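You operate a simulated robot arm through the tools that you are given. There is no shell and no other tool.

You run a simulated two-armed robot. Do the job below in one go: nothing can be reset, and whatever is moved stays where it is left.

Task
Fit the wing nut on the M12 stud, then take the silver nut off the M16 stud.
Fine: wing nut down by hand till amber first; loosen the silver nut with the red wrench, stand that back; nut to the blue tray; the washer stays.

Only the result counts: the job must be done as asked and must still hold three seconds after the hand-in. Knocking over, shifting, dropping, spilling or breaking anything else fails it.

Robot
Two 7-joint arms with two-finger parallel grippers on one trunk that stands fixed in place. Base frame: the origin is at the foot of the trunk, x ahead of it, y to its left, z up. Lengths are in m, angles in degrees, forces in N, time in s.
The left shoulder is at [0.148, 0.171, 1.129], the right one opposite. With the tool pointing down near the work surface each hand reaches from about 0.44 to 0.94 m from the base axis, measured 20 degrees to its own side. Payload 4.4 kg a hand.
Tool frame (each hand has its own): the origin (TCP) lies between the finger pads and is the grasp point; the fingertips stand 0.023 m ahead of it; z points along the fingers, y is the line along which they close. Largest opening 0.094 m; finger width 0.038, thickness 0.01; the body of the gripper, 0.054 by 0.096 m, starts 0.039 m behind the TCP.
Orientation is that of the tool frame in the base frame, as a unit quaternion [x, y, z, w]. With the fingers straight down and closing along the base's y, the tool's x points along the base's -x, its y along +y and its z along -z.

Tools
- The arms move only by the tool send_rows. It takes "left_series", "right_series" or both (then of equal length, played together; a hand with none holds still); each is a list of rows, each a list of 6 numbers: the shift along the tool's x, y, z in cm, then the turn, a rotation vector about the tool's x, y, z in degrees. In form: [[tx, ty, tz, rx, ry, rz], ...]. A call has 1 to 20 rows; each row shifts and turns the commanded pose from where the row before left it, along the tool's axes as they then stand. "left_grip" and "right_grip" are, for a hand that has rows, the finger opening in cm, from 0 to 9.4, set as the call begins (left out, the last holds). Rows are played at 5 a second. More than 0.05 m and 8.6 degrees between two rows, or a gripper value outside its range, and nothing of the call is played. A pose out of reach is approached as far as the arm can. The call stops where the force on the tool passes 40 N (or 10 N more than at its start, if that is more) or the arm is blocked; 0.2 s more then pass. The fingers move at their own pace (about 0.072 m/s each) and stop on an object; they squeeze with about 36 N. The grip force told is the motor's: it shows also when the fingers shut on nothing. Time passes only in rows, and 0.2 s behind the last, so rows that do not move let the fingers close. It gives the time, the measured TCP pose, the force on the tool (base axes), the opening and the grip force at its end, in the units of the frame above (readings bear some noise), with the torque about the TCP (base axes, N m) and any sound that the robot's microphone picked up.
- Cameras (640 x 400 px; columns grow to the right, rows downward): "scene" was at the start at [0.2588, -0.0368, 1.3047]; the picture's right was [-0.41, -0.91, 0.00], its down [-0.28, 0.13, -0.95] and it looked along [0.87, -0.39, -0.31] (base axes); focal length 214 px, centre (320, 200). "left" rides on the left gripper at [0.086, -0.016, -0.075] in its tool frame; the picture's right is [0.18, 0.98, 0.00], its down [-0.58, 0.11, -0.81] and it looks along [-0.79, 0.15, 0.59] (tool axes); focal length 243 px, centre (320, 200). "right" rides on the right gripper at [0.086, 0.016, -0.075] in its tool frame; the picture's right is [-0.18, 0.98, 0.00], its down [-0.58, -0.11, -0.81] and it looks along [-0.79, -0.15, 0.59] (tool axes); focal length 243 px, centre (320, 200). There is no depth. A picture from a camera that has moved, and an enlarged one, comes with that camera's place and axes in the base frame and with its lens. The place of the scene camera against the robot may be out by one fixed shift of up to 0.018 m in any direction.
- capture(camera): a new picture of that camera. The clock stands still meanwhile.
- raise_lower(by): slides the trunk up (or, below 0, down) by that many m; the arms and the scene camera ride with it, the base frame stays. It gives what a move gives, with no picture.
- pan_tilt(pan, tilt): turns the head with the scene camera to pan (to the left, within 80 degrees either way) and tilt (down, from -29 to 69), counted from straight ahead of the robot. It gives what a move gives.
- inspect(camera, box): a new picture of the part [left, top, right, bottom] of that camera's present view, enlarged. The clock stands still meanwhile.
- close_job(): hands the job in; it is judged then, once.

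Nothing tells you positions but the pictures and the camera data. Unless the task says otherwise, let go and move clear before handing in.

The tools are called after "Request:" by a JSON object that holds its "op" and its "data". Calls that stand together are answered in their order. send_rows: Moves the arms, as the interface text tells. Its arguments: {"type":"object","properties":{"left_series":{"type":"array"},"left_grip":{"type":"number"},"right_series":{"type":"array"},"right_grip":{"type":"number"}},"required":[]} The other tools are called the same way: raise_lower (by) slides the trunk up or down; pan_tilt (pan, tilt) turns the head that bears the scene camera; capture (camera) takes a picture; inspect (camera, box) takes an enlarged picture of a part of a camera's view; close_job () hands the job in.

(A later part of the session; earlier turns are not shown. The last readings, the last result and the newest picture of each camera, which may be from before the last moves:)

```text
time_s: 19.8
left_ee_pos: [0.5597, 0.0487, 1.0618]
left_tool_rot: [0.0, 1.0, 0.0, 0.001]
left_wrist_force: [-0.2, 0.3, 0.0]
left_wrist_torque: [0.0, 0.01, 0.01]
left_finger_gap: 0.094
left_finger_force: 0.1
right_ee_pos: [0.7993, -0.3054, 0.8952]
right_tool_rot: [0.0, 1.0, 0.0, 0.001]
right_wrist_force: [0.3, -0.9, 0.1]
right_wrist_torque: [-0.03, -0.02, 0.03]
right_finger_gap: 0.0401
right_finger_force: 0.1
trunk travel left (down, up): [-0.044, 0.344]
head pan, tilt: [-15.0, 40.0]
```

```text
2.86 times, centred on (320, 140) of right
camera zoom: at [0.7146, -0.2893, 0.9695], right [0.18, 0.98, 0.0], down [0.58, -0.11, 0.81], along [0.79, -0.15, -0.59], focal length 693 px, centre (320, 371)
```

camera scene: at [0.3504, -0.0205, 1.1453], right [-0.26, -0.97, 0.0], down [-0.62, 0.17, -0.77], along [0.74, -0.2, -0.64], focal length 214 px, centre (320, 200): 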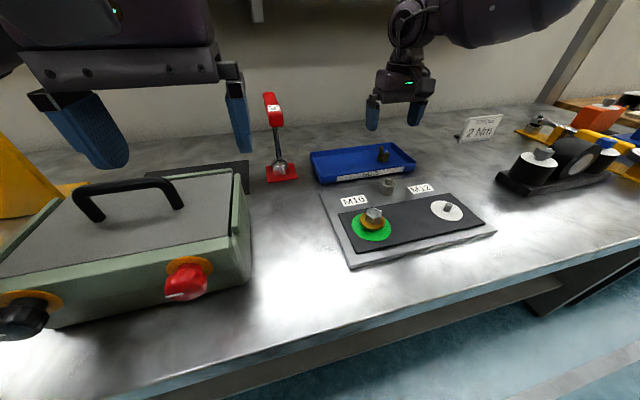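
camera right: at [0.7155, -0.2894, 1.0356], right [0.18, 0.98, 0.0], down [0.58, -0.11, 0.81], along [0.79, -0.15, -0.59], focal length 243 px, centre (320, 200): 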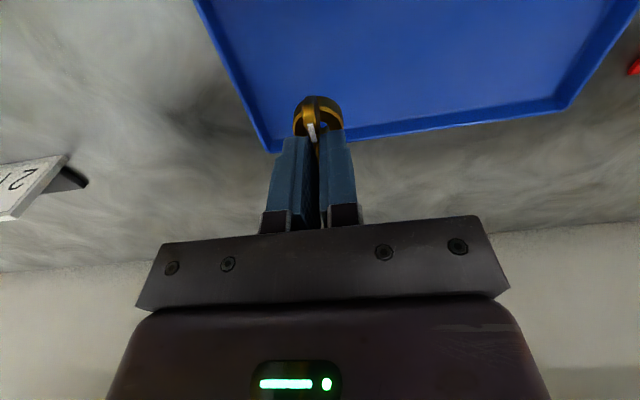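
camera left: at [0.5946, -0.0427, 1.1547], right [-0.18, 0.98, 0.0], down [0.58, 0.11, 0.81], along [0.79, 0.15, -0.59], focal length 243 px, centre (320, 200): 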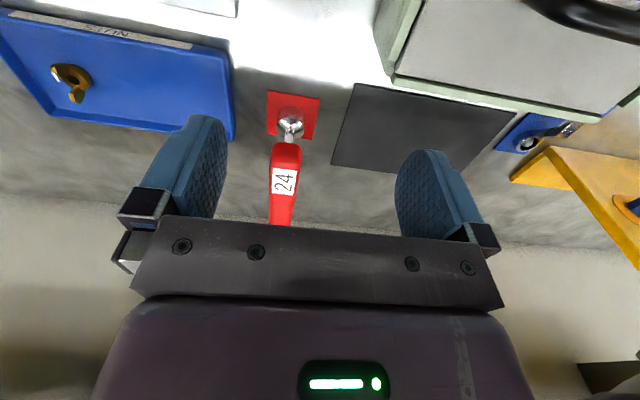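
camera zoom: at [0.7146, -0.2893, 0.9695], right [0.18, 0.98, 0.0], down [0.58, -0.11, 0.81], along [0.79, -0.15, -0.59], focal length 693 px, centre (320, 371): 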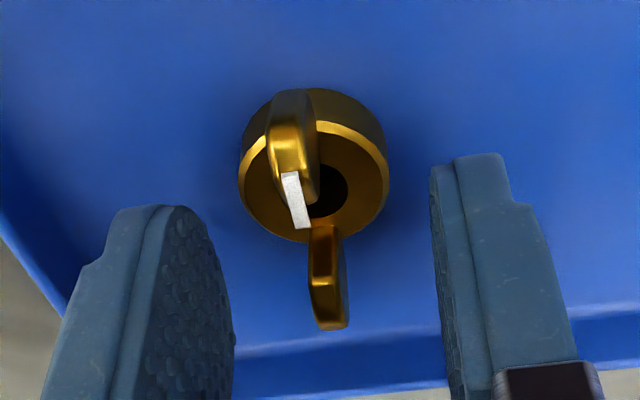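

The nut appears about 5 mm toward the robot from the finger centre, so I'll shift 5 mm back and close on the wings.

Request:
{"op": "send_rows", "data": {"right_series": [[0.5, 0, 0, 0, 0, 0], [0, 0, 0, 0, 0, 0]]}}

Request:
{"op": "send_rows", "data": {"right_grip": 0, "right_series": [[0, 0, 0, 0, 0, 0], [0, 0, 0, 0, 0, 0], [0, 0, 0, 0, 0, 0], [0, 0, 0, 0, 0, 0]]}}

Request:
{"op": "inspect", "data": {"camera": "right", "box": [270, 80, 370, 180]}}

```text
time_s: 20.4
left_ee_pos: [0.5599, 0.0484, 1.0632]
left_tool_rot: [0.0, 1.0, -0.001, 0.0]
left_wrist_force: [-0.4, -0.4, 0.2]
left_wrist_torque: [0.04, 0.01, 0.03]
left_finger_gap: 0.0941
left_finger_force: 0.1
right_ee_pos: [0.7953, -0.3053, 0.8947]
right_tool_rot: [0.0, 1.0, 0.0, 0.0]
right_wrist_force: [0.6, -0.1, 0.2]
right_wrist_torque: [0.04, 0.02, 0.0]
right_finger_gap: 0.0398
right_finger_force: 0.1
trunk travel left (down, up): [-0.044, 0.344]
head pan, tilt: [-15.0, 40.0]
```

```text
time_s: 21.4
left_ee_pos: [0.5587, 0.0491, 1.062]
left_tool_rot: [-0.001, 1.0, -0.001, 0.0]
left_wrist_force: [-0.3, -0.6, -0.1]
left_wrist_torque: [-0.03, 0.0, 0.01]
left_finger_gap: 0.0942
left_finger_force: 0.1
right_ee_pos: [0.7935, -0.3047, 0.8943]
right_tool_rot: [0.0, 1.0, -0.001, 0.0]
right_wrist_force: [0.3, 0.6, 0.7]
right_wrist_torque: [0.0, 0.0, -0.02]
right_finger_gap: 0.0052
right_finger_force: 35.7
trunk travel left (down, up): [-0.044, 0.344]
head pan, tilt: [-15.0, 40.0]
```

```text
4.00 times, centred on (320, 130) of right
camera zoom: at [0.7097, -0.2882, 0.9691], right [0.18, 0.98, 0.0], down [0.58, -0.11, 0.81], along [0.79, -0.15, -0.59], focal length 970 px, centre (320, 480)
```

zoom: 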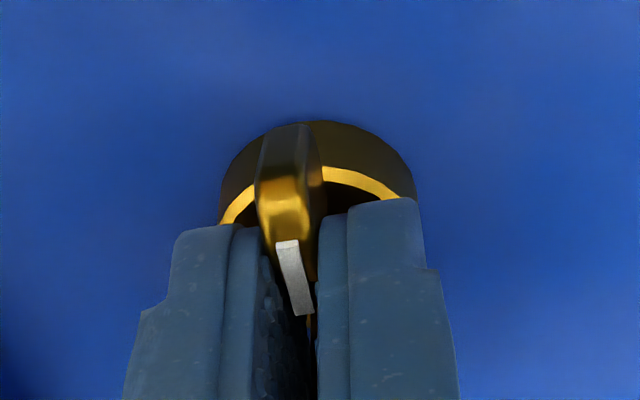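

The wings are now held deeper (gap 5.2 mm). I'll lift to z ≈ 1.0 and carry the nut above the M12 stud, while the left hand turns a quarter turn to serve as a side-view camera.

Request:
{"op": "send_rows", "data": {"right_series": [[0, 0, -1.0, 0, 0, 0], [0, 0, -3.2, 0, 0, 0], [0, 0, -3.2, 0, 0, 0], [0, 0, -3.2, 0, 0, 0], [4.2, -0.3, 0, 0, 0, 0], [4.2, -0.3, 0, 0, 0, 0], [4.2, -0.3, 0, 0, 0, 0], [4.2, -0.3, 0, 0, 0, 0], [4.3, -0.3, 0, 0, 0, 0], [0, 0, 0, 0, 0, 0], [0, 0, 0, 0, 0, 0]], "left_series": [[0, 0, 0, 0, 0, 8.2], [0, 0, 0, 0, 0, 8.2], [0, 0, 0, 0, 0, 8.2], [0, 0, 0, 0, 0, 8.2], [0, 0, 0, 0, 0, 8.2], [0, 0, 0, 0, 0, 8.2], [0, 0, 0, 0, 0, 8.2], [0, 0, 0, 0, 0, 8.2], [0, 0, 0, 0, 0, 8.2], [0, 0, 0, 0, 0, 8.2], [0, 0, 0, 0, 0, 8.0]]}}

Request:
{"op": "capture", "data": {"camera": "scene"}}

```text
time_s: 23.8
left_ee_pos: [0.5593, 0.049, 1.0621]
left_tool_rot: [0.707, 0.707, 0.001, 0.0]
left_wrist_force: [0.5, 0.4, 0.3]
left_wrist_torque: [-0.04, -0.01, 0.03]
left_finger_gap: 0.0941
left_finger_force: 0.0
right_ee_pos: [0.5851, -0.3206, 1.0023]
right_tool_rot: [0.001, 1.0, 0.0, 0.0]
right_wrist_force: [0.1, 0.3, -0.7]
right_wrist_torque: [0.03, -0.02, 0.01]
right_finger_gap: 0.005
right_finger_force: 35.7
trunk travel left (down, up): [-0.044, 0.344]
head pan, tilt: [-15.0, 40.0]
```

```text
taken
camera scene: at [0.3508, -0.0205, 1.1451], right [-0.26, -0.97, 0.0], down [-0.62, 0.17, -0.77], along [0.74, -0.2, -0.64], focal length 214 px, centre (320, 200)
```

scene: 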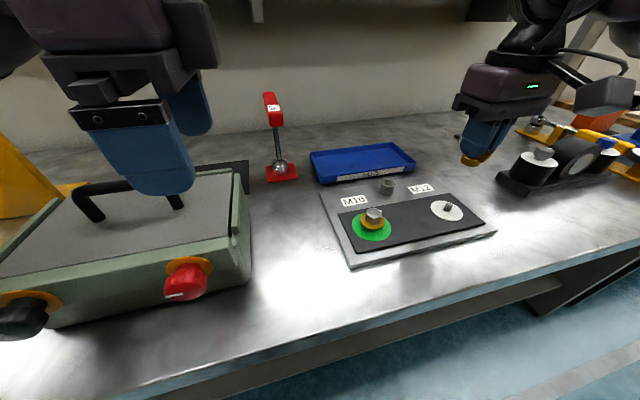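

The nut is held over the M12 stud, and the left hand has turned to look toward -y. I'll move the left hand into viewing position.

Request:
{"op": "send_rows", "data": {"left_series": [[-3, -0.3, 0, 0, 0, 0], [-3, -0.3, 0.5, 0, 0, 0], [-3, -0.3, 0.5, 0, 0, 0], [-3, -0.3, 1, 0, 0, 0], [-3, -0.4, 1, 0, 0, 0], [0, 0, 0, 0, 0, 0]]}}

Request:
{"op": "capture", "data": {"camera": "left"}}

Request:
{"op": "capture", "data": {"camera": "right"}}

Request:
{"op": "capture", "data": {"camera": "scene"}}

```text
time_s: 25.2
left_ee_pos: [0.5422, -0.1004, 1.0327]
left_tool_rot: [0.707, 0.707, 0.001, 0.001]
left_wrist_force: [0.6, 0.2, -0.3]
left_wrist_torque: [-0.03, 0.0, -0.03]
left_finger_gap: 0.0939
left_finger_force: 0.1
right_ee_pos: [0.5848, -0.3223, 1.0019]
right_tool_rot: [0.0, 1.0, 0.0, 0.0]
right_wrist_force: [0.6, -0.2, -1.1]
right_wrist_torque: [0.02, -0.04, -0.01]
right_finger_gap: 0.0052
right_finger_force: 36.0
trunk travel left (down, up): [-0.044, 0.344]
head pan, tilt: [-15.0, 40.0]
```

```text
taken
camera left: at [0.5252, -0.0132, 1.1068], right [0.98, 0.18, 0.0], down [0.11, -0.58, 0.81], along [0.15, -0.79, -0.59], focal length 243 px, centre (320, 200)
```

left: 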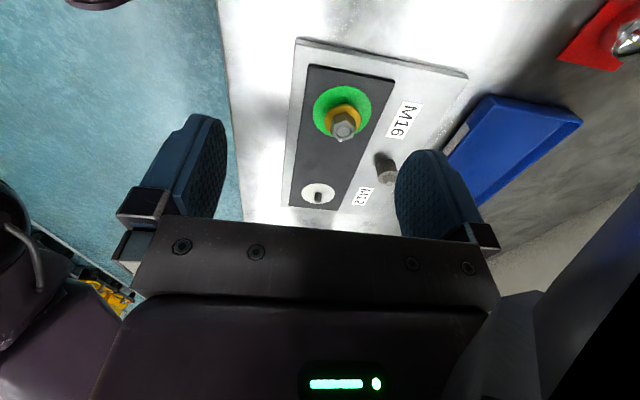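

```text
taken
camera right: at [0.5, -0.3055, 1.0758], right [0.18, 0.98, 0.0], down [0.58, -0.11, 0.81], along [0.79, -0.15, -0.59], focal length 243 px, centre (320, 200)
```

right: 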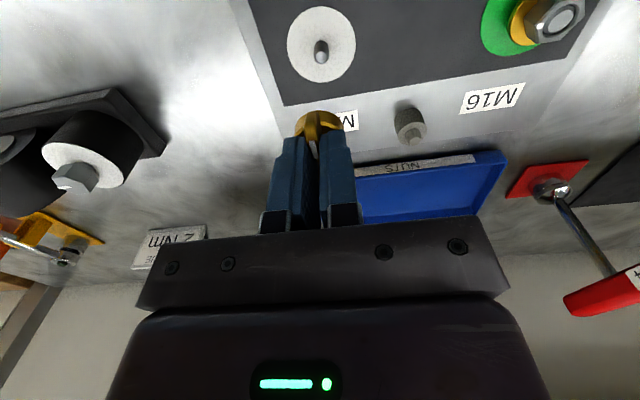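

```text
taken
camera scene: at [0.3506, -0.021, 1.1451], right [-0.26, -0.97, 0.0], down [-0.62, 0.17, -0.77], along [0.74, -0.2, -0.64], focal length 214 px, centre (320, 200)
```

scene: 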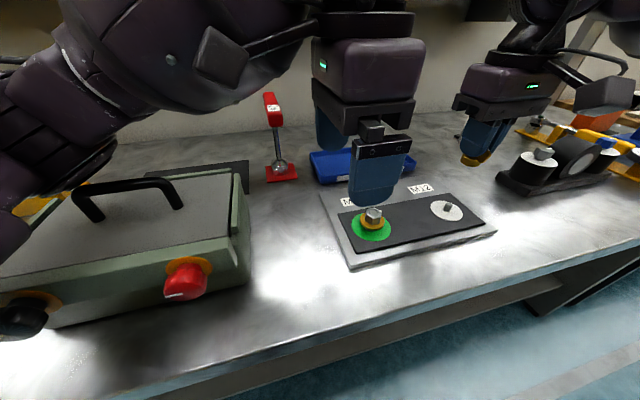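

The left wrist camera's view of the nut is blocked by its own gripper, so I'll draw the left hand back and use the scene camera plus the right wrist camera instead. I'm also lowering the nut to hover about 2 cm above the stud.

Request:
{"op": "send_rows", "data": {"left_series": [[4, 0, -1, 0, 0, 0], [4, 0, -1, 0, 0, 0], [4, 0, -1, 0, 0, 0], [4, 0, -1, 0, 0, 0], [0, 0, 0, 0, 0, 0]], "right_series": [[0, 0, 2, 0, 0, 0], [0, 0, 2, 0, 0, 0], [0, 0, 2, 0, 0, 0], [0, 0, 0, 0, 0, 0], [0, 0, 0, 0, 0, 0]]}}

Request:
{"op": "pan_tilt", "data": {"pan": -45, "tilt": 38}}

Request:
{"op": "capture", "data": {"camera": "scene"}}

Request:
{"op": "capture", "data": {"camera": "right"}}

```text
time_s: 26.4
left_ee_pos: [0.546, 0.0587, 1.0693]
left_tool_rot: [0.707, 0.707, -0.001, -0.001]
left_wrist_force: [-0.2, 0.8, -0.1]
left_wrist_torque: [-0.03, -0.01, -0.01]
left_finger_gap: 0.0939
left_finger_force: 0.1
right_ee_pos: [0.5839, -0.3223, 0.939]
right_tool_rot: [0.0, 1.0, 0.0, -0.002]
right_wrist_force: [0.0, -0.2, -0.5]
right_wrist_torque: [0.0, -0.01, -0.01]
right_finger_gap: 0.0052
right_finger_force: 35.7
trunk travel left (down, up): [-0.044, 0.344]
head pan, tilt: [-15.0, 40.0]
```

```text
time_s: 27.3
left_ee_pos: [0.5467, 0.0587, 1.0706]
left_tool_rot: [0.707, 0.707, -0.001, 0.001]
left_wrist_force: [-0.4, -0.5, 0.1]
left_wrist_torque: [-0.02, -0.01, -0.02]
left_finger_gap: 0.0939
left_finger_force: 0.0
right_ee_pos: [0.5843, -0.3234, 0.9394]
right_tool_rot: [0.0, 1.0, 0.0, 0.0]
right_wrist_force: [0.2, -0.3, -0.2]
right_wrist_torque: [-0.01, 0.01, 0.02]
right_finger_gap: 0.005
right_finger_force: 35.6
trunk travel left (down, up): [-0.044, 0.344]
head pan, tilt: [-45.0, 38.0]
```

```text
taken
camera scene: at [0.3297, -0.0597, 1.148], right [-0.71, -0.71, 0.0], down [-0.44, 0.44, -0.79], along [0.56, -0.56, -0.62], focal length 214 px, centre (320, 200)
```

scene: 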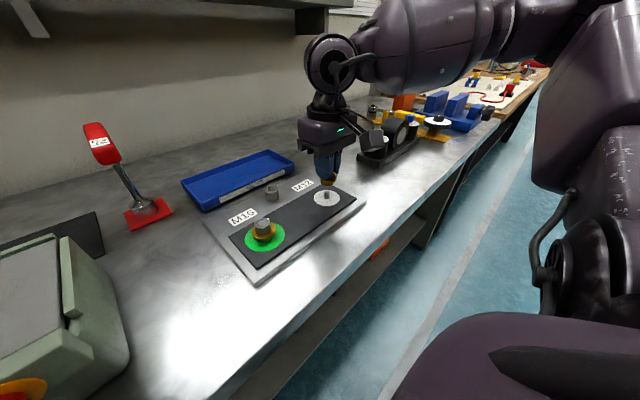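

```text
taken
camera right: at [0.4993, -0.3069, 1.0136], right [0.18, 0.98, 0.0], down [0.58, -0.11, 0.81], along [0.79, -0.15, -0.59], focal length 243 px, centre (320, 200)
```

right: 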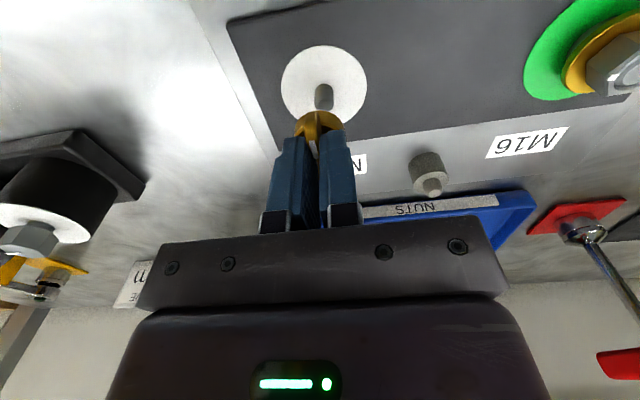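

The nut and stud are both visible in the two views now. I'm zooming in for alignment.

Request:
{"op": "inspect", "data": {"camera": "scene", "box": [290, 140, 370, 220]}}

Request:
{"op": "inspect", "data": {"camera": "right", "box": [260, 40, 400, 160]}}

```text
5.00 times, centred on (330, 180) of scene
camera zoom: at [0.3297, -0.0597, 1.148], right [-0.71, -0.71, 0.0], down [-0.44, 0.44, -0.79], along [0.56, -0.56, -0.62], focal length 1072 px, centre (270, 300)
```

zoom: 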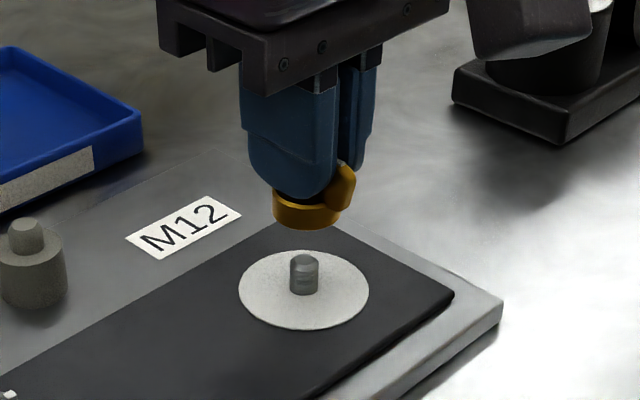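

```text
3.33 times, centred on (330, 100) of right
camera zoom: at [0.4993, -0.3069, 1.0136], right [0.18, 0.98, 0.0], down [0.58, -0.11, 0.81], along [0.79, -0.15, -0.59], focal length 809 px, centre (287, 533)
```

zoom: 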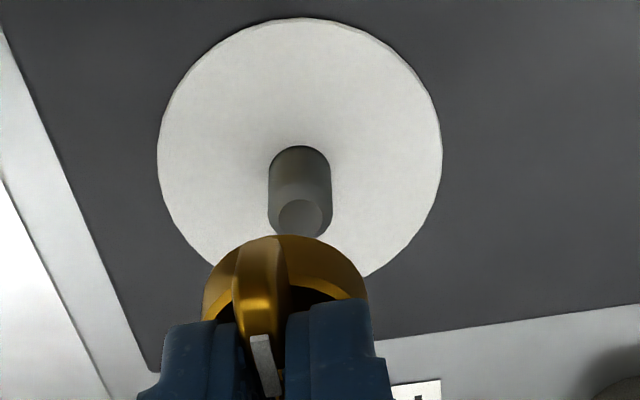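

I'm refining the alignment with a stronger zoom on nut and stud.

Request:
{"op": "inspect", "data": {"camera": "scene", "box": [312, 164, 352, 204]}}

Request:
{"op": "inspect", "data": {"camera": "right", "box": [280, 70, 360, 140]}}

```text
10.00 times, centred on (332, 184) of scene
camera zoom: at [0.3297, -0.0597, 1.148], right [-0.71, -0.71, 0.0], down [-0.44, 0.44, -0.79], along [0.56, -0.56, -0.62], focal length 2145 px, centre (200, 360)
```

zoom: 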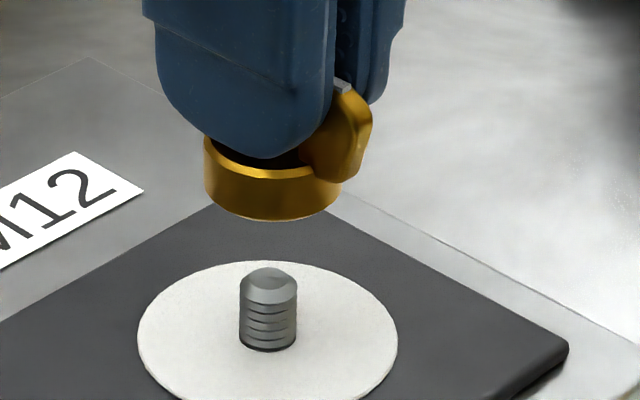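

```text
5.71 times, centred on (320, 105) of right
camera zoom: at [0.4993, -0.3069, 1.0136], right [0.18, 0.98, 0.0], down [0.58, -0.11, 0.81], along [0.79, -0.15, -0.59], focal length 1386 px, centre (320, 743)
```

zoom: 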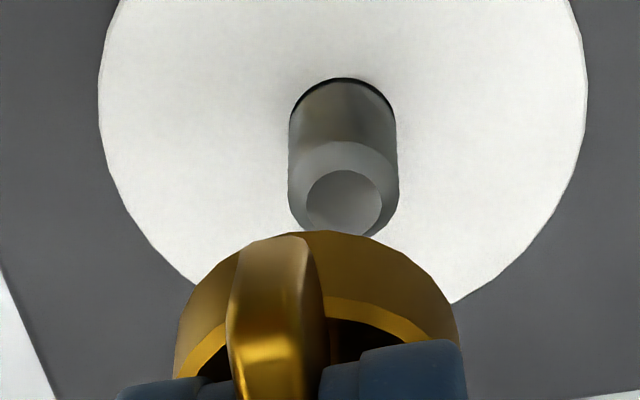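

From these two views the stud lies about 3.4 mm to +y and 3 mm to -x of the nut's axis. I'll correct by that, lower 12 mm and check again.

Request:
{"op": "send_rows", "data": {"right_series": [[0.3, 0.34, 0, 0, 0, 0], [0, 0, 0.6, 0, 0, 0], [0, 0, 0.6, 0, 0, 0], [0, 0, 0, 0, 0, 0], [0, 0, 0, 0, 0, 0]]}}

Request:
{"op": "inspect", "data": {"camera": "scene", "box": [312, 164, 352, 204]}}

Request:
{"op": "inspect", "data": {"camera": "right", "box": [280, 70, 360, 140]}}

```text
time_s: 28.5
left_ee_pos: [0.5453, 0.0576, 1.0703]
left_tool_rot: [0.707, 0.707, 0.0, 0.0]
left_wrist_force: [0.5, -0.4, 0.2]
left_wrist_torque: [0.03, -0.02, -0.02]
left_finger_gap: 0.0941
left_finger_force: 0.0
right_ee_pos: [0.5794, -0.3181, 0.9272]
right_tool_rot: [0.001, 1.0, 0.0, 0.0]
right_wrist_force: [0.1, -0.4, -0.9]
right_wrist_torque: [0.02, -0.01, 0.0]
right_finger_gap: 0.0049
right_finger_force: 36.3
trunk travel left (down, up): [-0.044, 0.344]
head pan, tilt: [-45.0, 38.0]
```

```text
10.00 times, centred on (332, 184) of scene
camera zoom: at [0.3297, -0.0598, 1.148], right [-0.71, -0.71, 0.0], down [-0.44, 0.44, -0.79], along [0.56, -0.56, -0.62], focal length 2145 px, centre (200, 360)
```

zoom: 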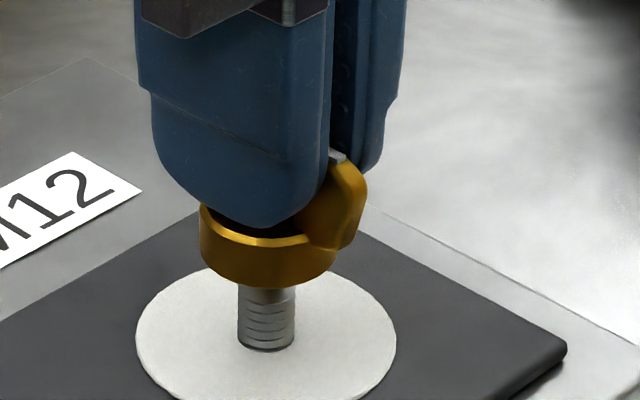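

```text
5.71 times, centred on (320, 105) of right
camera zoom: at [0.4954, -0.3023, 1.0019], right [0.18, 0.98, 0.0], down [0.58, -0.11, 0.81], along [0.79, -0.15, -0.59], focal length 1386 px, centre (320, 743)
```

zoom: 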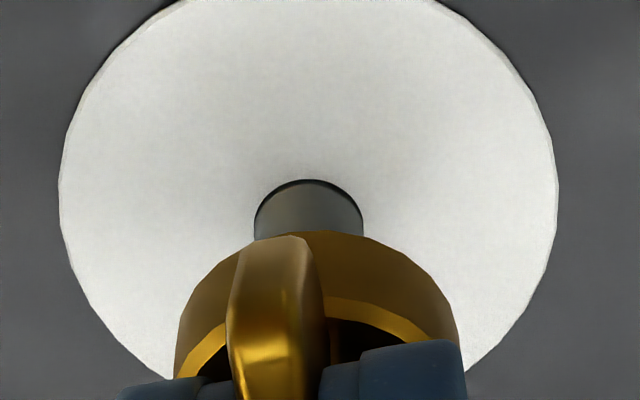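

I overshot by about 1 mm. I'll apply a small correction and recheck.

Request:
{"op": "send_rows", "data": {"right_series": [[-0.1, -0.12, 0, 0, 0, 0], [0, 0, 0, 0, 0, 0], [0, 0, 0, 0, 0, 0]]}}

Request:
{"op": "inspect", "data": {"camera": "scene", "box": [312, 164, 352, 204]}}

Request:
{"op": "inspect", "data": {"camera": "right", "box": [280, 70, 360, 140]}}

```text
time_s: 29.3
left_ee_pos: [0.5462, 0.0585, 1.0701]
left_tool_rot: [0.707, 0.707, 0.0, 0.0]
left_wrist_force: [0.3, -0.6, 0.3]
left_wrist_torque: [0.0, 0.0, 0.01]
left_finger_gap: 0.0941
left_finger_force: 0.1
right_ee_pos: [0.5814, -0.3186, 0.929]
right_tool_rot: [0.0, 1.0, 0.001, 0.0]
right_wrist_force: [-0.3, 0.0, 0.4]
right_wrist_torque: [-0.01, 0.02, -0.01]
right_finger_gap: 0.005
right_finger_force: 35.7
trunk travel left (down, up): [-0.044, 0.344]
head pan, tilt: [-45.0, 38.0]
```

```text
10.00 times, centred on (332, 184) of scene
camera zoom: at [0.3297, -0.0597, 1.148], right [-0.71, -0.71, 0.0], down [-0.44, 0.44, -0.79], along [0.56, -0.56, -0.62], focal length 2145 px, centre (200, 360)
```

zoom: 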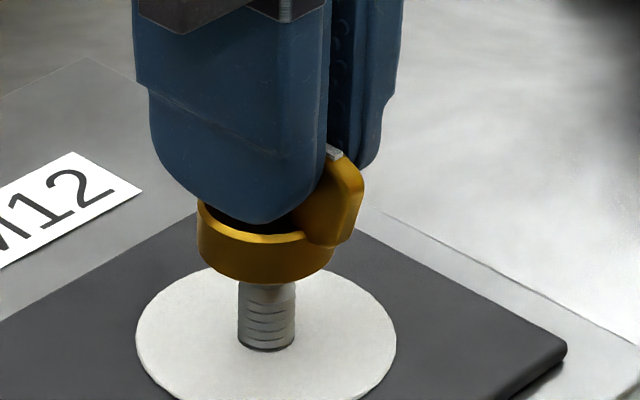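

```text
5.71 times, centred on (320, 105) of right
camera zoom: at [0.4965, -0.3028, 1.002], right [0.18, 0.98, 0.0], down [0.58, -0.11, 0.81], along [0.79, -0.15, -0.59], focal length 1386 px, centre (320, 743)
```

zoom: 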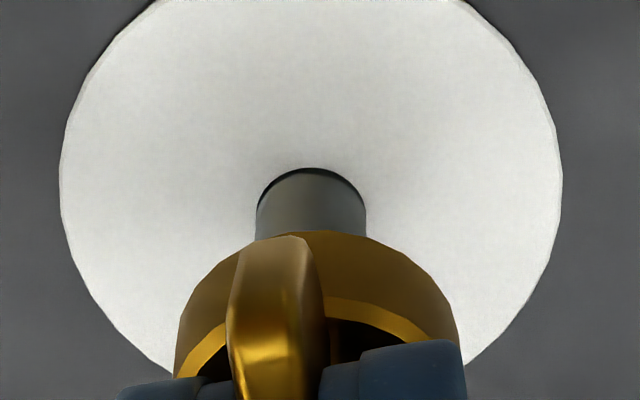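

The arm's fine tracking is about half a millimetre, so I'll nudge once more and recheck.

Request:
{"op": "send_rows", "data": {"right_series": [[0.05, -0.08, 0, 0, 0, 0], [0, 0, 0, 0, 0, 0], [0, 0, 0, 0, 0, 0], [0, 0, 0, 0, 0, 0]]}}

Request:
{"op": "inspect", "data": {"camera": "scene", "box": [312, 164, 352, 204]}}

Request:
{"op": "inspect", "data": {"camera": "right", "box": [280, 70, 360, 140]}}

```text
time_s: 30.3
left_ee_pos: [0.5461, 0.0587, 1.0689]
left_tool_rot: [0.707, 0.707, 0.0, 0.0]
left_wrist_force: [0.4, -1.0, 1.0]
left_wrist_torque: [-0.01, -0.01, 0.01]
left_finger_gap: 0.094
left_finger_force: 0.0
right_ee_pos: [0.5797, -0.3201, 0.9277]
right_tool_rot: [0.0, 1.0, -0.001, 0.001]
right_wrist_force: [0.0, -0.5, -0.2]
right_wrist_torque: [-0.01, 0.0, -0.03]
right_finger_gap: 0.0048
right_finger_force: 35.4
trunk travel left (down, up): [-0.044, 0.344]
head pan, tilt: [-45.0, 38.0]
```

```text
10.00 times, centred on (332, 184) of scene
camera zoom: at [0.3297, -0.0598, 1.148], right [-0.71, -0.71, 0.0], down [-0.44, 0.44, -0.79], along [0.56, -0.56, -0.62], focal length 2145 px, centre (200, 360)
```

zoom: 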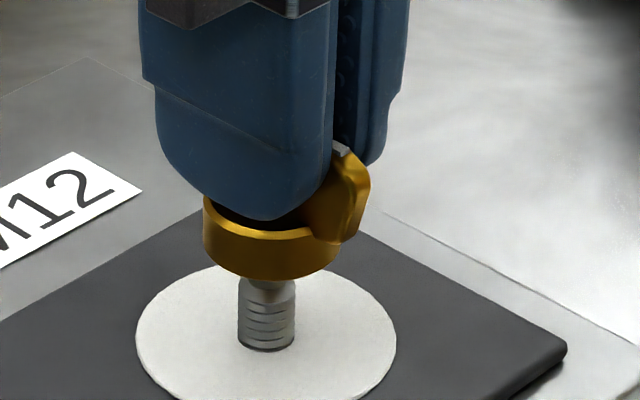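

```text
5.71 times, centred on (320, 105) of right
camera zoom: at [0.4959, -0.3039, 1.0026], right [0.18, 0.98, 0.0], down [0.58, -0.11, 0.81], along [0.79, -0.15, -0.59], focal length 1386 px, centre (320, 743)
```

zoom: 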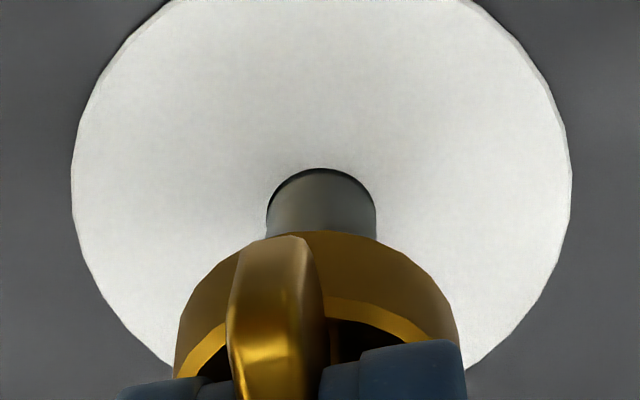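

Alignment is now within about half a millimetre, inside the stud's chamfer. I'll lower in small steps and watch the force.

Request:
{"op": "send_rows", "data": {"right_series": [[-0.03, 0.02, 0.3, 0, 0, 0], [0, 0, 0.3, 0, 0, 0], [0, 0, 0, 0, 0, 0]]}}

Request:
{"op": "inspect", "data": {"camera": "scene", "box": [312, 164, 352, 204]}}

Request:
{"op": "inspect", "data": {"camera": "right", "box": [280, 70, 360, 140]}}

```text
time_s: 31.1
left_ee_pos: [0.5461, 0.0576, 1.0699]
left_tool_rot: [0.707, 0.707, 0.0, 0.0]
left_wrist_force: [-0.4, 0.3, 0.7]
left_wrist_torque: [0.0, -0.02, 0.02]
left_finger_gap: 0.094
left_finger_force: 0.0
right_ee_pos: [0.5815, -0.3199, 0.9221]
right_tool_rot: [0.001, 1.0, -0.001, -0.001]
right_wrist_force: [0.6, 0.2, -0.5]
right_wrist_torque: [-0.02, 0.01, 0.0]
right_finger_gap: 0.0048
right_finger_force: 36.1
trunk travel left (down, up): [-0.044, 0.344]
head pan, tilt: [-45.0, 38.0]
```

```text
10.00 times, centred on (332, 184) of scene
camera zoom: at [0.3297, -0.0598, 1.148], right [-0.71, -0.71, 0.0], down [-0.44, 0.44, -0.79], along [0.56, -0.56, -0.62], focal length 2145 px, centre (200, 360)
```

zoom: 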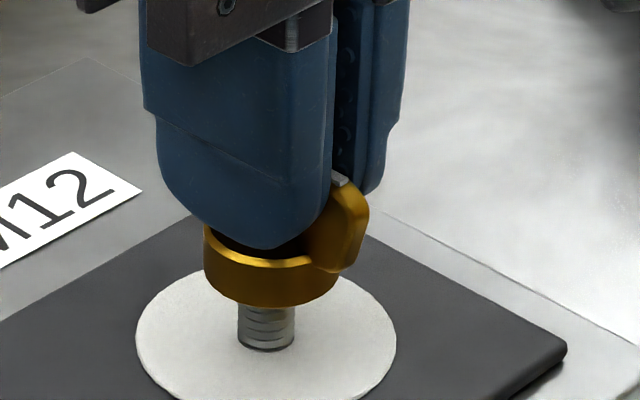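

```text
5.71 times, centred on (320, 105) of right
camera zoom: at [0.496, -0.304, 0.9959], right [0.18, 0.98, 0.0], down [0.58, -0.11, 0.81], along [0.79, -0.15, -0.59], focal length 1386 px, centre (320, 743)
```

zoom: 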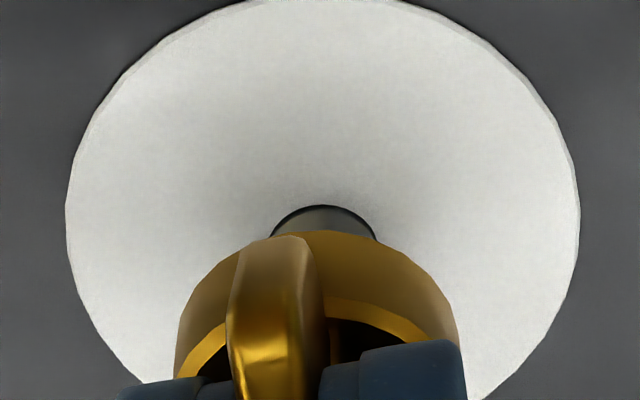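

Small residual of about 0.5 mm in +x and 0.4 mm in +y; I'll nudge and continue lowering.

Request:
{"op": "send_rows", "data": {"right_series": [[-0.06, 0.04, 0, 0, 0, 0], [0, 0, 0.2, 0, 0, 0], [0, 0, 0.15, 0, 0, 0], [0, 0, 0, 0, 0, 0]]}}

Request:
{"op": "inspect", "data": {"camera": "scene", "box": [312, 164, 352, 204]}}

Request:
{"op": "inspect", "data": {"camera": "right", "box": [280, 70, 360, 140]}}

```text
time_s: 32.1
left_ee_pos: [0.5467, 0.058, 1.0701]
left_tool_rot: [0.707, 0.707, 0.0, -0.001]
left_wrist_force: [0.0, 0.5, -0.1]
left_wrist_torque: [-0.01, 0.0, 0.01]
left_finger_gap: 0.0937
left_finger_force: 0.1
right_ee_pos: [0.5814, -0.3195, 0.9181]
right_tool_rot: [0.0, 1.0, -0.001, 0.0]
right_wrist_force: [0.1, -0.2, -0.2]
right_wrist_torque: [0.0, -0.03, 0.02]
right_finger_gap: 0.0049
right_finger_force: 36.2
trunk travel left (down, up): [-0.044, 0.344]
head pan, tilt: [-45.0, 38.0]
```

```text
10.00 times, centred on (332, 184) of scene
camera zoom: at [0.3297, -0.0597, 1.148], right [-0.71, -0.71, 0.0], down [-0.44, 0.44, -0.79], along [0.56, -0.56, -0.62], focal length 2145 px, centre (200, 360)
```

zoom: 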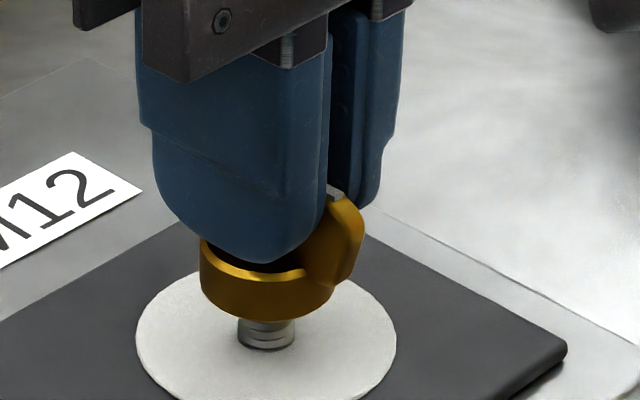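

```text
5.71 times, centred on (320, 105) of right
camera zoom: at [0.4966, -0.3036, 0.9925], right [0.18, 0.98, 0.0], down [0.58, -0.11, 0.81], along [0.79, -0.15, -0.59], focal length 1386 px, centre (320, 743)
```

zoom: 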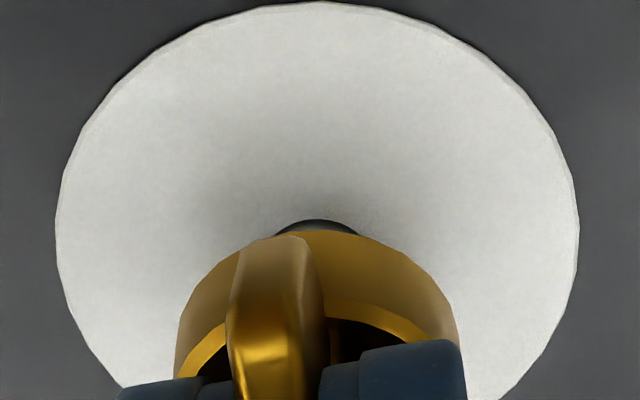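

Alignment is now excellent (under 0.2 mm in both views). Lowering slowly until contact shows in the force.

Request:
{"op": "send_rows", "data": {"right_series": [[0, 0, 0.1, 0, 0, 0], [0, 0, 0.1, 0, 0, 0], [0, 0, 0, 0, 0, 0]]}}

Request:
{"op": "inspect", "data": {"camera": "scene", "box": [312, 164, 352, 204]}}

```text
time_s: 32.9
left_ee_pos: [0.5448, 0.0583, 1.0697]
left_tool_rot: [0.707, 0.707, 0.001, 0.0]
left_wrist_force: [-0.6, 0.9, 0.1]
left_wrist_torque: [-0.06, 0.01, -0.01]
left_finger_gap: 0.0939
left_finger_force: 0.1
right_ee_pos: [0.5814, -0.3195, 0.9175]
right_tool_rot: [0.0, 1.0, 0.001, 0.0]
right_wrist_force: [0.5, -0.3, -0.7]
right_wrist_torque: [-0.02, 0.0, 0.0]
right_finger_gap: 0.0053
right_finger_force: 36.1
trunk travel left (down, up): [-0.044, 0.344]
head pan, tilt: [-45.0, 38.0]
```

```text
10.00 times, centred on (332, 184) of scene
camera zoom: at [0.3297, -0.0598, 1.148], right [-0.71, -0.71, 0.0], down [-0.44, 0.44, -0.79], along [0.56, -0.56, -0.62], focal length 2145 px, centre (200, 360)
```

zoom: 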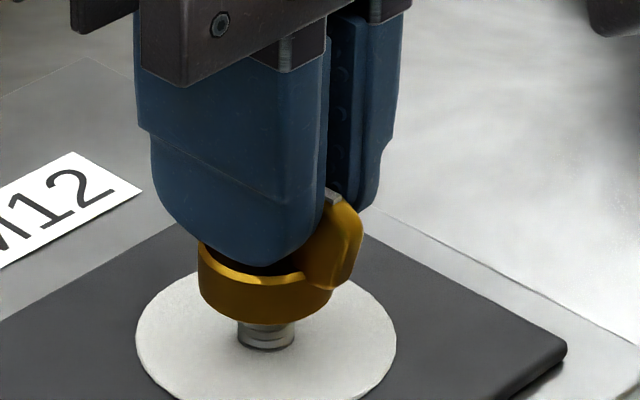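

No contact force yet; the nut's lower edge is just around the stud's chamfer. Continuing down gently.

Request:
{"op": "send_rows", "data": {"right_series": [[0, 0, 0.1, 0, 0, 0], [0, 0, 0.1, 0, 0, 0], [0, 0, 0, 0, 0, 0]]}}

Request:
{"op": "inspect", "data": {"camera": "scene", "box": [312, 164, 352, 204]}}

Request:
{"op": "inspect", "data": {"camera": "right", "box": [280, 70, 360, 140]}}

```text
time_s: 33.7
left_ee_pos: [0.5458, 0.059, 1.07]
left_tool_rot: [0.708, 0.707, 0.0, 0.0]
left_wrist_force: [0.4, -0.2, 0.3]
left_wrist_torque: [0.01, 0.0, 0.0]
left_finger_gap: 0.0941
left_finger_force: 0.1
right_ee_pos: [0.5818, -0.3186, 0.9153]
right_tool_rot: [0.0, 1.0, 0.0, 0.0]
right_wrist_force: [0.4, 0.0, 0.3]
right_wrist_torque: [-0.02, 0.0, 0.0]
right_finger_gap: 0.0048
right_finger_force: 35.5
trunk travel left (down, up): [-0.044, 0.344]
head pan, tilt: [-45.0, 38.0]
```

```text
10.00 times, centred on (332, 184) of scene
camera zoom: at [0.3297, -0.0597, 1.148], right [-0.71, -0.71, 0.0], down [-0.44, 0.44, -0.79], along [0.56, -0.56, -0.62], focal length 2145 px, centre (200, 360)
```

zoom: 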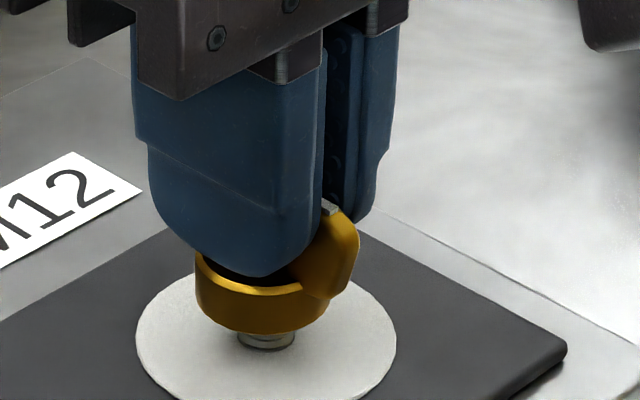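

```text
5.71 times, centred on (320, 105) of right
camera zoom: at [0.4967, -0.3023, 0.9898], right [0.18, 0.98, 0.0], down [0.58, -0.11, 0.81], along [0.79, -0.15, -0.59], focal length 1386 px, centre (320, 743)
```

zoom: 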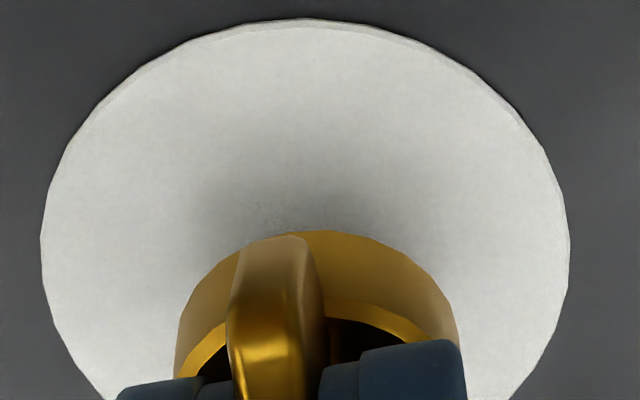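

The hand drifted about 1.4 mm in +y during that step, with no contact force. I'll correct it before going further.

Request:
{"op": "send_rows", "data": {"right_series": [[0, -0.14, 0, 0, 0, 0], [0, 0, 0, 0, 0, 0], [0, 0, 0, 0, 0, 0]]}}

Request:
{"op": "inspect", "data": {"camera": "scene", "box": [312, 164, 352, 204]}}

Request:
{"op": "inspect", "data": {"camera": "right", "box": [280, 70, 360, 140]}}

```text
time_s: 34.5
left_ee_pos: [0.5466, 0.0579, 1.0688]
left_tool_rot: [0.707, 0.707, -0.001, 0.001]
left_wrist_force: [0.3, -0.7, 1.2]
left_wrist_torque: [0.01, 0.01, -0.01]
left_finger_gap: 0.0942
left_finger_force: 0.0
right_ee_pos: [0.5819, -0.319, 0.9162]
right_tool_rot: [0.0, 1.0, 0.0, 0.0]
right_wrist_force: [0.2, -0.9, 0.4]
right_wrist_torque: [0.01, -0.02, -0.04]
right_finger_gap: 0.0048
right_finger_force: 35.6
trunk travel left (down, up): [-0.044, 0.344]
head pan, tilt: [-45.0, 38.0]
```

```text
10.00 times, centred on (332, 184) of scene
camera zoom: at [0.3297, -0.0597, 1.148], right [-0.71, -0.71, 0.0], down [-0.44, 0.44, -0.79], along [0.56, -0.56, -0.62], focal length 2145 px, centre (200, 360)
```

zoom: 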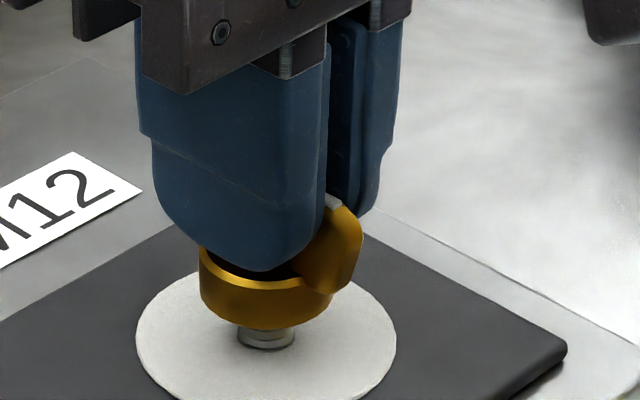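

```text
5.71 times, centred on (320, 105) of right
camera zoom: at [0.4973, -0.3041, 0.9899], right [0.18, 0.98, 0.0], down [0.58, -0.11, 0.81], along [0.79, -0.15, -0.59], focal length 1386 px, centre (320, 743)
```

zoom: 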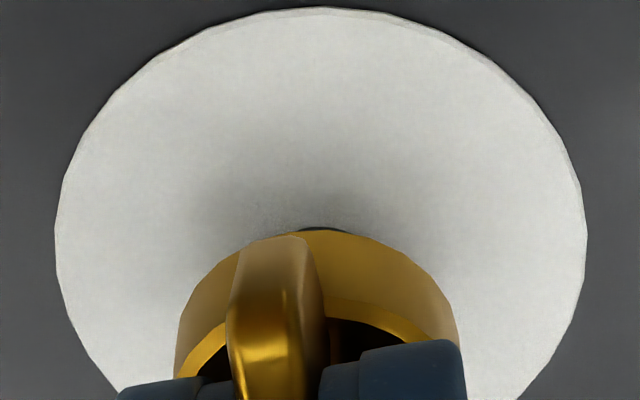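

Aligned again. Lowering another 1.5 mm to seek the thread start.

Request:
{"op": "send_rows", "data": {"right_series": [[0, 0, 0.08, 0, 0, 0], [0, 0, 0.08, 0, 0, 0], [0, 0, 0, 0, 0, 0]]}}

Request:
{"op": "inspect", "data": {"camera": "scene", "box": [312, 164, 352, 204]}}

Request:
{"op": "inspect", "data": {"camera": "right", "box": [280, 70, 360, 140]}}

```text
time_s: 35.3
left_ee_pos: [0.5454, 0.0585, 1.0697]
left_tool_rot: [0.707, 0.707, 0.001, 0.001]
left_wrist_force: [-0.7, -0.4, -0.1]
left_wrist_torque: [0.0, -0.01, -0.04]
left_finger_gap: 0.0941
left_finger_force: 0.0
right_ee_pos: [0.5816, -0.3205, 0.9144]
right_tool_rot: [0.0, 1.0, 0.0, 0.0]
right_wrist_force: [0.3, 1.1, -0.8]
right_wrist_torque: [0.04, -0.01, 0.01]
right_finger_gap: 0.0051
right_finger_force: 35.9
trunk travel left (down, up): [-0.044, 0.344]
head pan, tilt: [-45.0, 38.0]
```

```text
10.00 times, centred on (332, 184) of scene
camera zoom: at [0.3297, -0.0597, 1.148], right [-0.71, -0.71, 0.0], down [-0.44, 0.44, -0.79], along [0.56, -0.56, -0.62], focal length 2145 px, centre (200, 360)
```

zoom: 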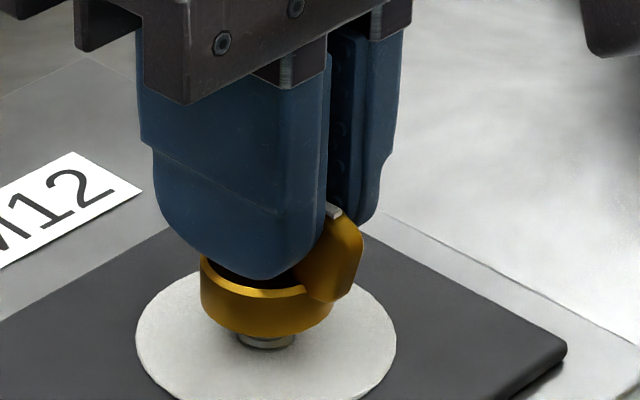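

```text
5.71 times, centred on (320, 105) of right
camera zoom: at [0.4974, -0.3044, 0.9878], right [0.18, 0.98, 0.0], down [0.58, -0.11, 0.81], along [0.79, -0.15, -0.59], focal length 1386 px, centre (320, 743)
```

zoom: 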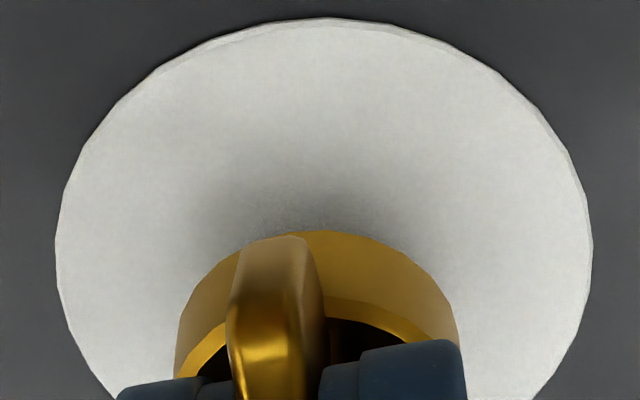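

Still no contact. I'll nudge slightly and lower 2 mm more.

Request:
{"op": "send_rows", "data": {"right_series": [[0.04, 0.04, 0.08, 0, 0, 0], [0, 0, 0.08, 0, 0, 0], [0, 0, 0.05, 0, 0, 0], [0, 0, 0, 0, 0, 0]]}}

Request:
{"op": "inspect", "data": {"camera": "scene", "box": [312, 164, 352, 204]}}

Request:
{"op": "inspect", "data": {"camera": "right", "box": [280, 70, 360, 140]}}

```text
time_s: 36.3
left_ee_pos: [0.5457, 0.0595, 1.071]
left_tool_rot: [0.707, 0.708, 0.0, 0.0]
left_wrist_force: [-0.7, -0.4, 1.1]
left_wrist_torque: [0.01, -0.02, 0.0]
left_finger_gap: 0.094
left_finger_force: 0.0
right_ee_pos: [0.5818, -0.3201, 0.9131]
right_tool_rot: [0.0, 1.0, 0.001, 0.0]
right_wrist_force: [-2.5, 3.5, -0.2]
right_wrist_torque: [0.08, 0.05, -0.01]
right_finger_gap: 0.0047
right_finger_force: 36.4
trunk travel left (down, up): [-0.044, 0.344]
head pan, tilt: [-45.0, 38.0]
```

```text
10.00 times, centred on (332, 184) of scene
camera zoom: at [0.3295, -0.0595, 1.1481], right [-0.71, -0.71, 0.0], down [-0.44, 0.44, -0.79], along [0.56, -0.56, -0.62], focal length 2145 px, centre (200, 360)
```

zoom: 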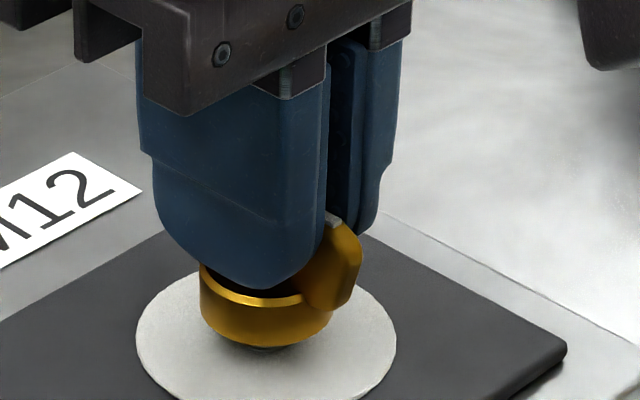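

```text
5.71 times, centred on (320, 105) of right
camera zoom: at [0.4968, -0.3037, 0.9862], right [0.18, 0.98, 0.0], down [0.58, -0.11, 0.81], along [0.79, -0.15, -0.59], focal length 1386 px, centre (320, 743)
```

zoom: 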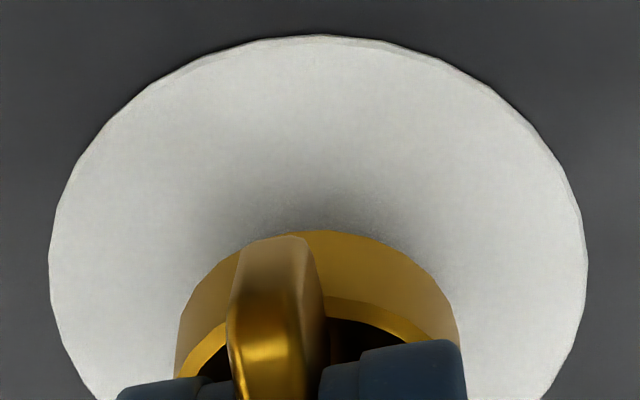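

There is now a small lateral contact force (stud inside the hole) and the nut is centred. I'll start turning clockwise, 40 degrees, and watch forces.

Request:
{"op": "send_rows", "data": {"right_series": [[0, 0, 0, 0, 0, 8], [0, 0, 0, 0, 0, 8], [0, 0, 0.01, 0, 0, 8], [0, 0, 0.01, 0, 0, 8], [0, 0, 0, 0, 0, 8], [0, 0, 0, 0, 0, 0]]}}

Request:
{"op": "inspect", "data": {"camera": "scene", "box": [312, 164, 352, 204]}}

Request:
{"op": "inspect", "data": {"camera": "right", "box": [280, 70, 360, 140]}}

```text
time_s: 37.7
left_ee_pos: [0.5458, 0.0569, 1.0693]
left_tool_rot: [0.708, 0.707, 0.001, 0.0]
left_wrist_force: [1.1, 0.1, 0.0]
left_wrist_torque: [-0.01, 0.0, 0.0]
left_finger_gap: 0.0938
left_finger_force: 0.1
right_ee_pos: [0.5816, -0.32, 0.9114]
right_tool_rot: [0.343, 0.939, -0.001, -0.002]
right_wrist_force: [-9.5, -10.6, -2.4]
right_wrist_torque: [-0.28, 0.23, 0.0]
right_finger_gap: 0.0049
right_finger_force: 36.6
trunk travel left (down, up): [-0.044, 0.344]
head pan, tilt: [-45.0, 38.0]
```

```text
10.00 times, centred on (332, 184) of scene
camera zoom: at [0.3291, -0.0607, 1.1482], right [-0.71, -0.71, 0.0], down [-0.43, 0.44, -0.79], along [0.56, -0.56, -0.62], focal length 2145 px, centre (200, 360)
```

zoom: 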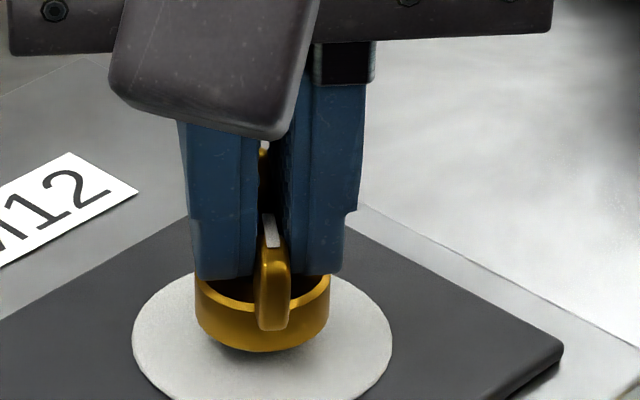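

```text
5.71 times, centred on (320, 105) of right
camera zoom: at [0.5276, -0.2523, 0.9851], right [0.77, 0.63, 0.0], down [0.38, -0.46, 0.81], along [0.51, -0.62, -0.59], focal length 1386 px, centre (320, 743)
```

zoom: 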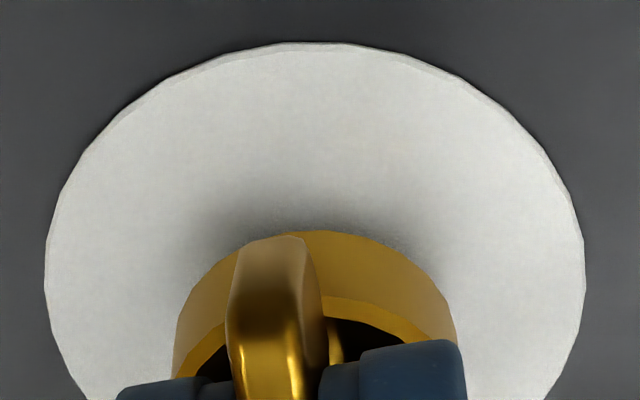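

The nut turns with the hand; there is about 14 N of sideways load along the closing axis, so I'll relieve it by a small nudge and continue turning.

Request:
{"op": "send_rows", "data": {"right_series": [[0, -0.08, 0, 0, 0, 0], [0, 0, 0, 0, 0, 0]]}}

```text
time_s: 38.3
left_ee_pos: [0.5463, 0.0579, 1.0692]
left_tool_rot: [0.708, 0.707, 0.0, -0.001]
left_wrist_force: [-0.5, 0.4, 0.4]
left_wrist_torque: [0.0, 0.01, 0.02]
left_finger_gap: 0.0942
left_finger_force: 0.1
right_ee_pos: [0.5814, -0.3211, 0.9105]
right_tool_rot: [0.342, 0.94, 0.001, -0.001]
right_wrist_force: [-5.3, -2.7, -4.2]
right_wrist_torque: [0.0, 0.15, 0.05]
right_finger_gap: 0.005
right_finger_force: 36.1
trunk travel left (down, up): [-0.044, 0.344]
head pan, tilt: [-45.0, 38.0]
```

Force has dropped, and the slight downward pull suggests the thread is engaged. Continuing clockwise with a small descent.

Request:
{"op": "send_rows", "data": {"right_series": [[0, 0, 0.01, 0, 0, 8], [0, 0, 0.01, 0, 0, 8], [0, 0, 0.005, 0, 0, 8], [0, 0, 0.005, 0, 0, 8], [0, 0, 0.005, 0, 0, 8], [0, 0, 0.005, 0, 0, 8], [0, 0, 0, 0, 0, 0]]}}

Request:
{"op": "inspect", "data": {"camera": "scene", "box": [312, 164, 352, 204]}}

Request:
{"op": "inspect", "data": {"camera": "right", "box": [280, 70, 360, 140]}}

```text
time_s: 39.9
left_ee_pos: [0.5473, 0.0574, 1.0699]
left_tool_rot: [0.707, 0.707, 0.0, 0.0]
left_wrist_force: [-0.6, 0.7, 0.3]
left_wrist_torque: [-0.01, 0.01, 0.01]
left_finger_gap: 0.0937
left_finger_force: 0.0
right_ee_pos: [0.5808, -0.3203, 0.9097]
right_tool_rot: [0.695, 0.719, -0.002, -0.003]
right_wrist_force: [-15.0, 4.3, -23.1]
right_wrist_torque: [0.08, 0.33, 0.09]
right_finger_gap: 0.0051
right_finger_force: 36.2
trunk travel left (down, up): [-0.044, 0.344]
head pan, tilt: [-45.0, 38.0]
```

```text
10.00 times, centred on (332, 184) of scene
camera zoom: at [0.3301, -0.0602, 1.1476], right [-0.71, -0.71, 0.0], down [-0.44, 0.44, -0.79], along [0.56, -0.56, -0.62], focal length 2145 px, centre (200, 360)
```

zoom: 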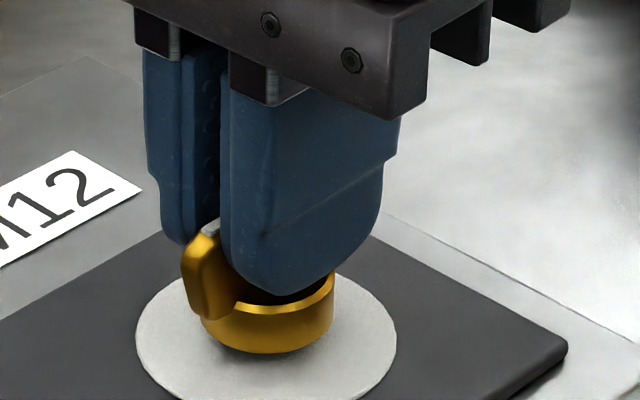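

```text
5.71 times, centred on (320, 105) of right
camera zoom: at [0.5961, -0.2342, 0.9841], right [0.99, -0.15, 0.0], down [-0.09, -0.59, 0.81], along [-0.12, -0.8, -0.59], focal length 1386 px, centre (320, 743)
```

zoom: 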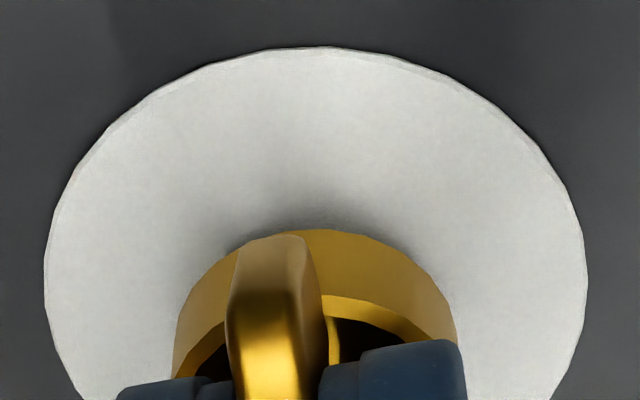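

The thread is clearly drawing the nut down (the hand is pulled 23 N downward). I'll follow down 1 mm and relieve the sideways load.

Request:
{"op": "send_rows", "data": {"right_series": [[0, -0.1, 0.1, 0, 0, 0], [0, 0, 0, 0, 0, 0]]}}

```text
time_s: 40.5
left_ee_pos: [0.5457, 0.0575, 1.0695]
left_tool_rot: [0.707, 0.707, 0.001, 0.0]
left_wrist_force: [-0.8, 0.2, 0.2]
left_wrist_torque: [-0.02, -0.01, 0.0]
left_finger_gap: 0.094
left_finger_force: 0.2
right_ee_pos: [0.5809, -0.3219, 0.9096]
right_tool_rot: [0.695, 0.719, 0.0, 0.0]
right_wrist_force: [-14.5, -1.7, -18.7]
right_wrist_torque: [-0.12, 0.33, 0.02]
right_finger_gap: 0.0054
right_finger_force: 36.0
trunk travel left (down, up): [-0.044, 0.344]
head pan, tilt: [-45.0, 38.0]
```

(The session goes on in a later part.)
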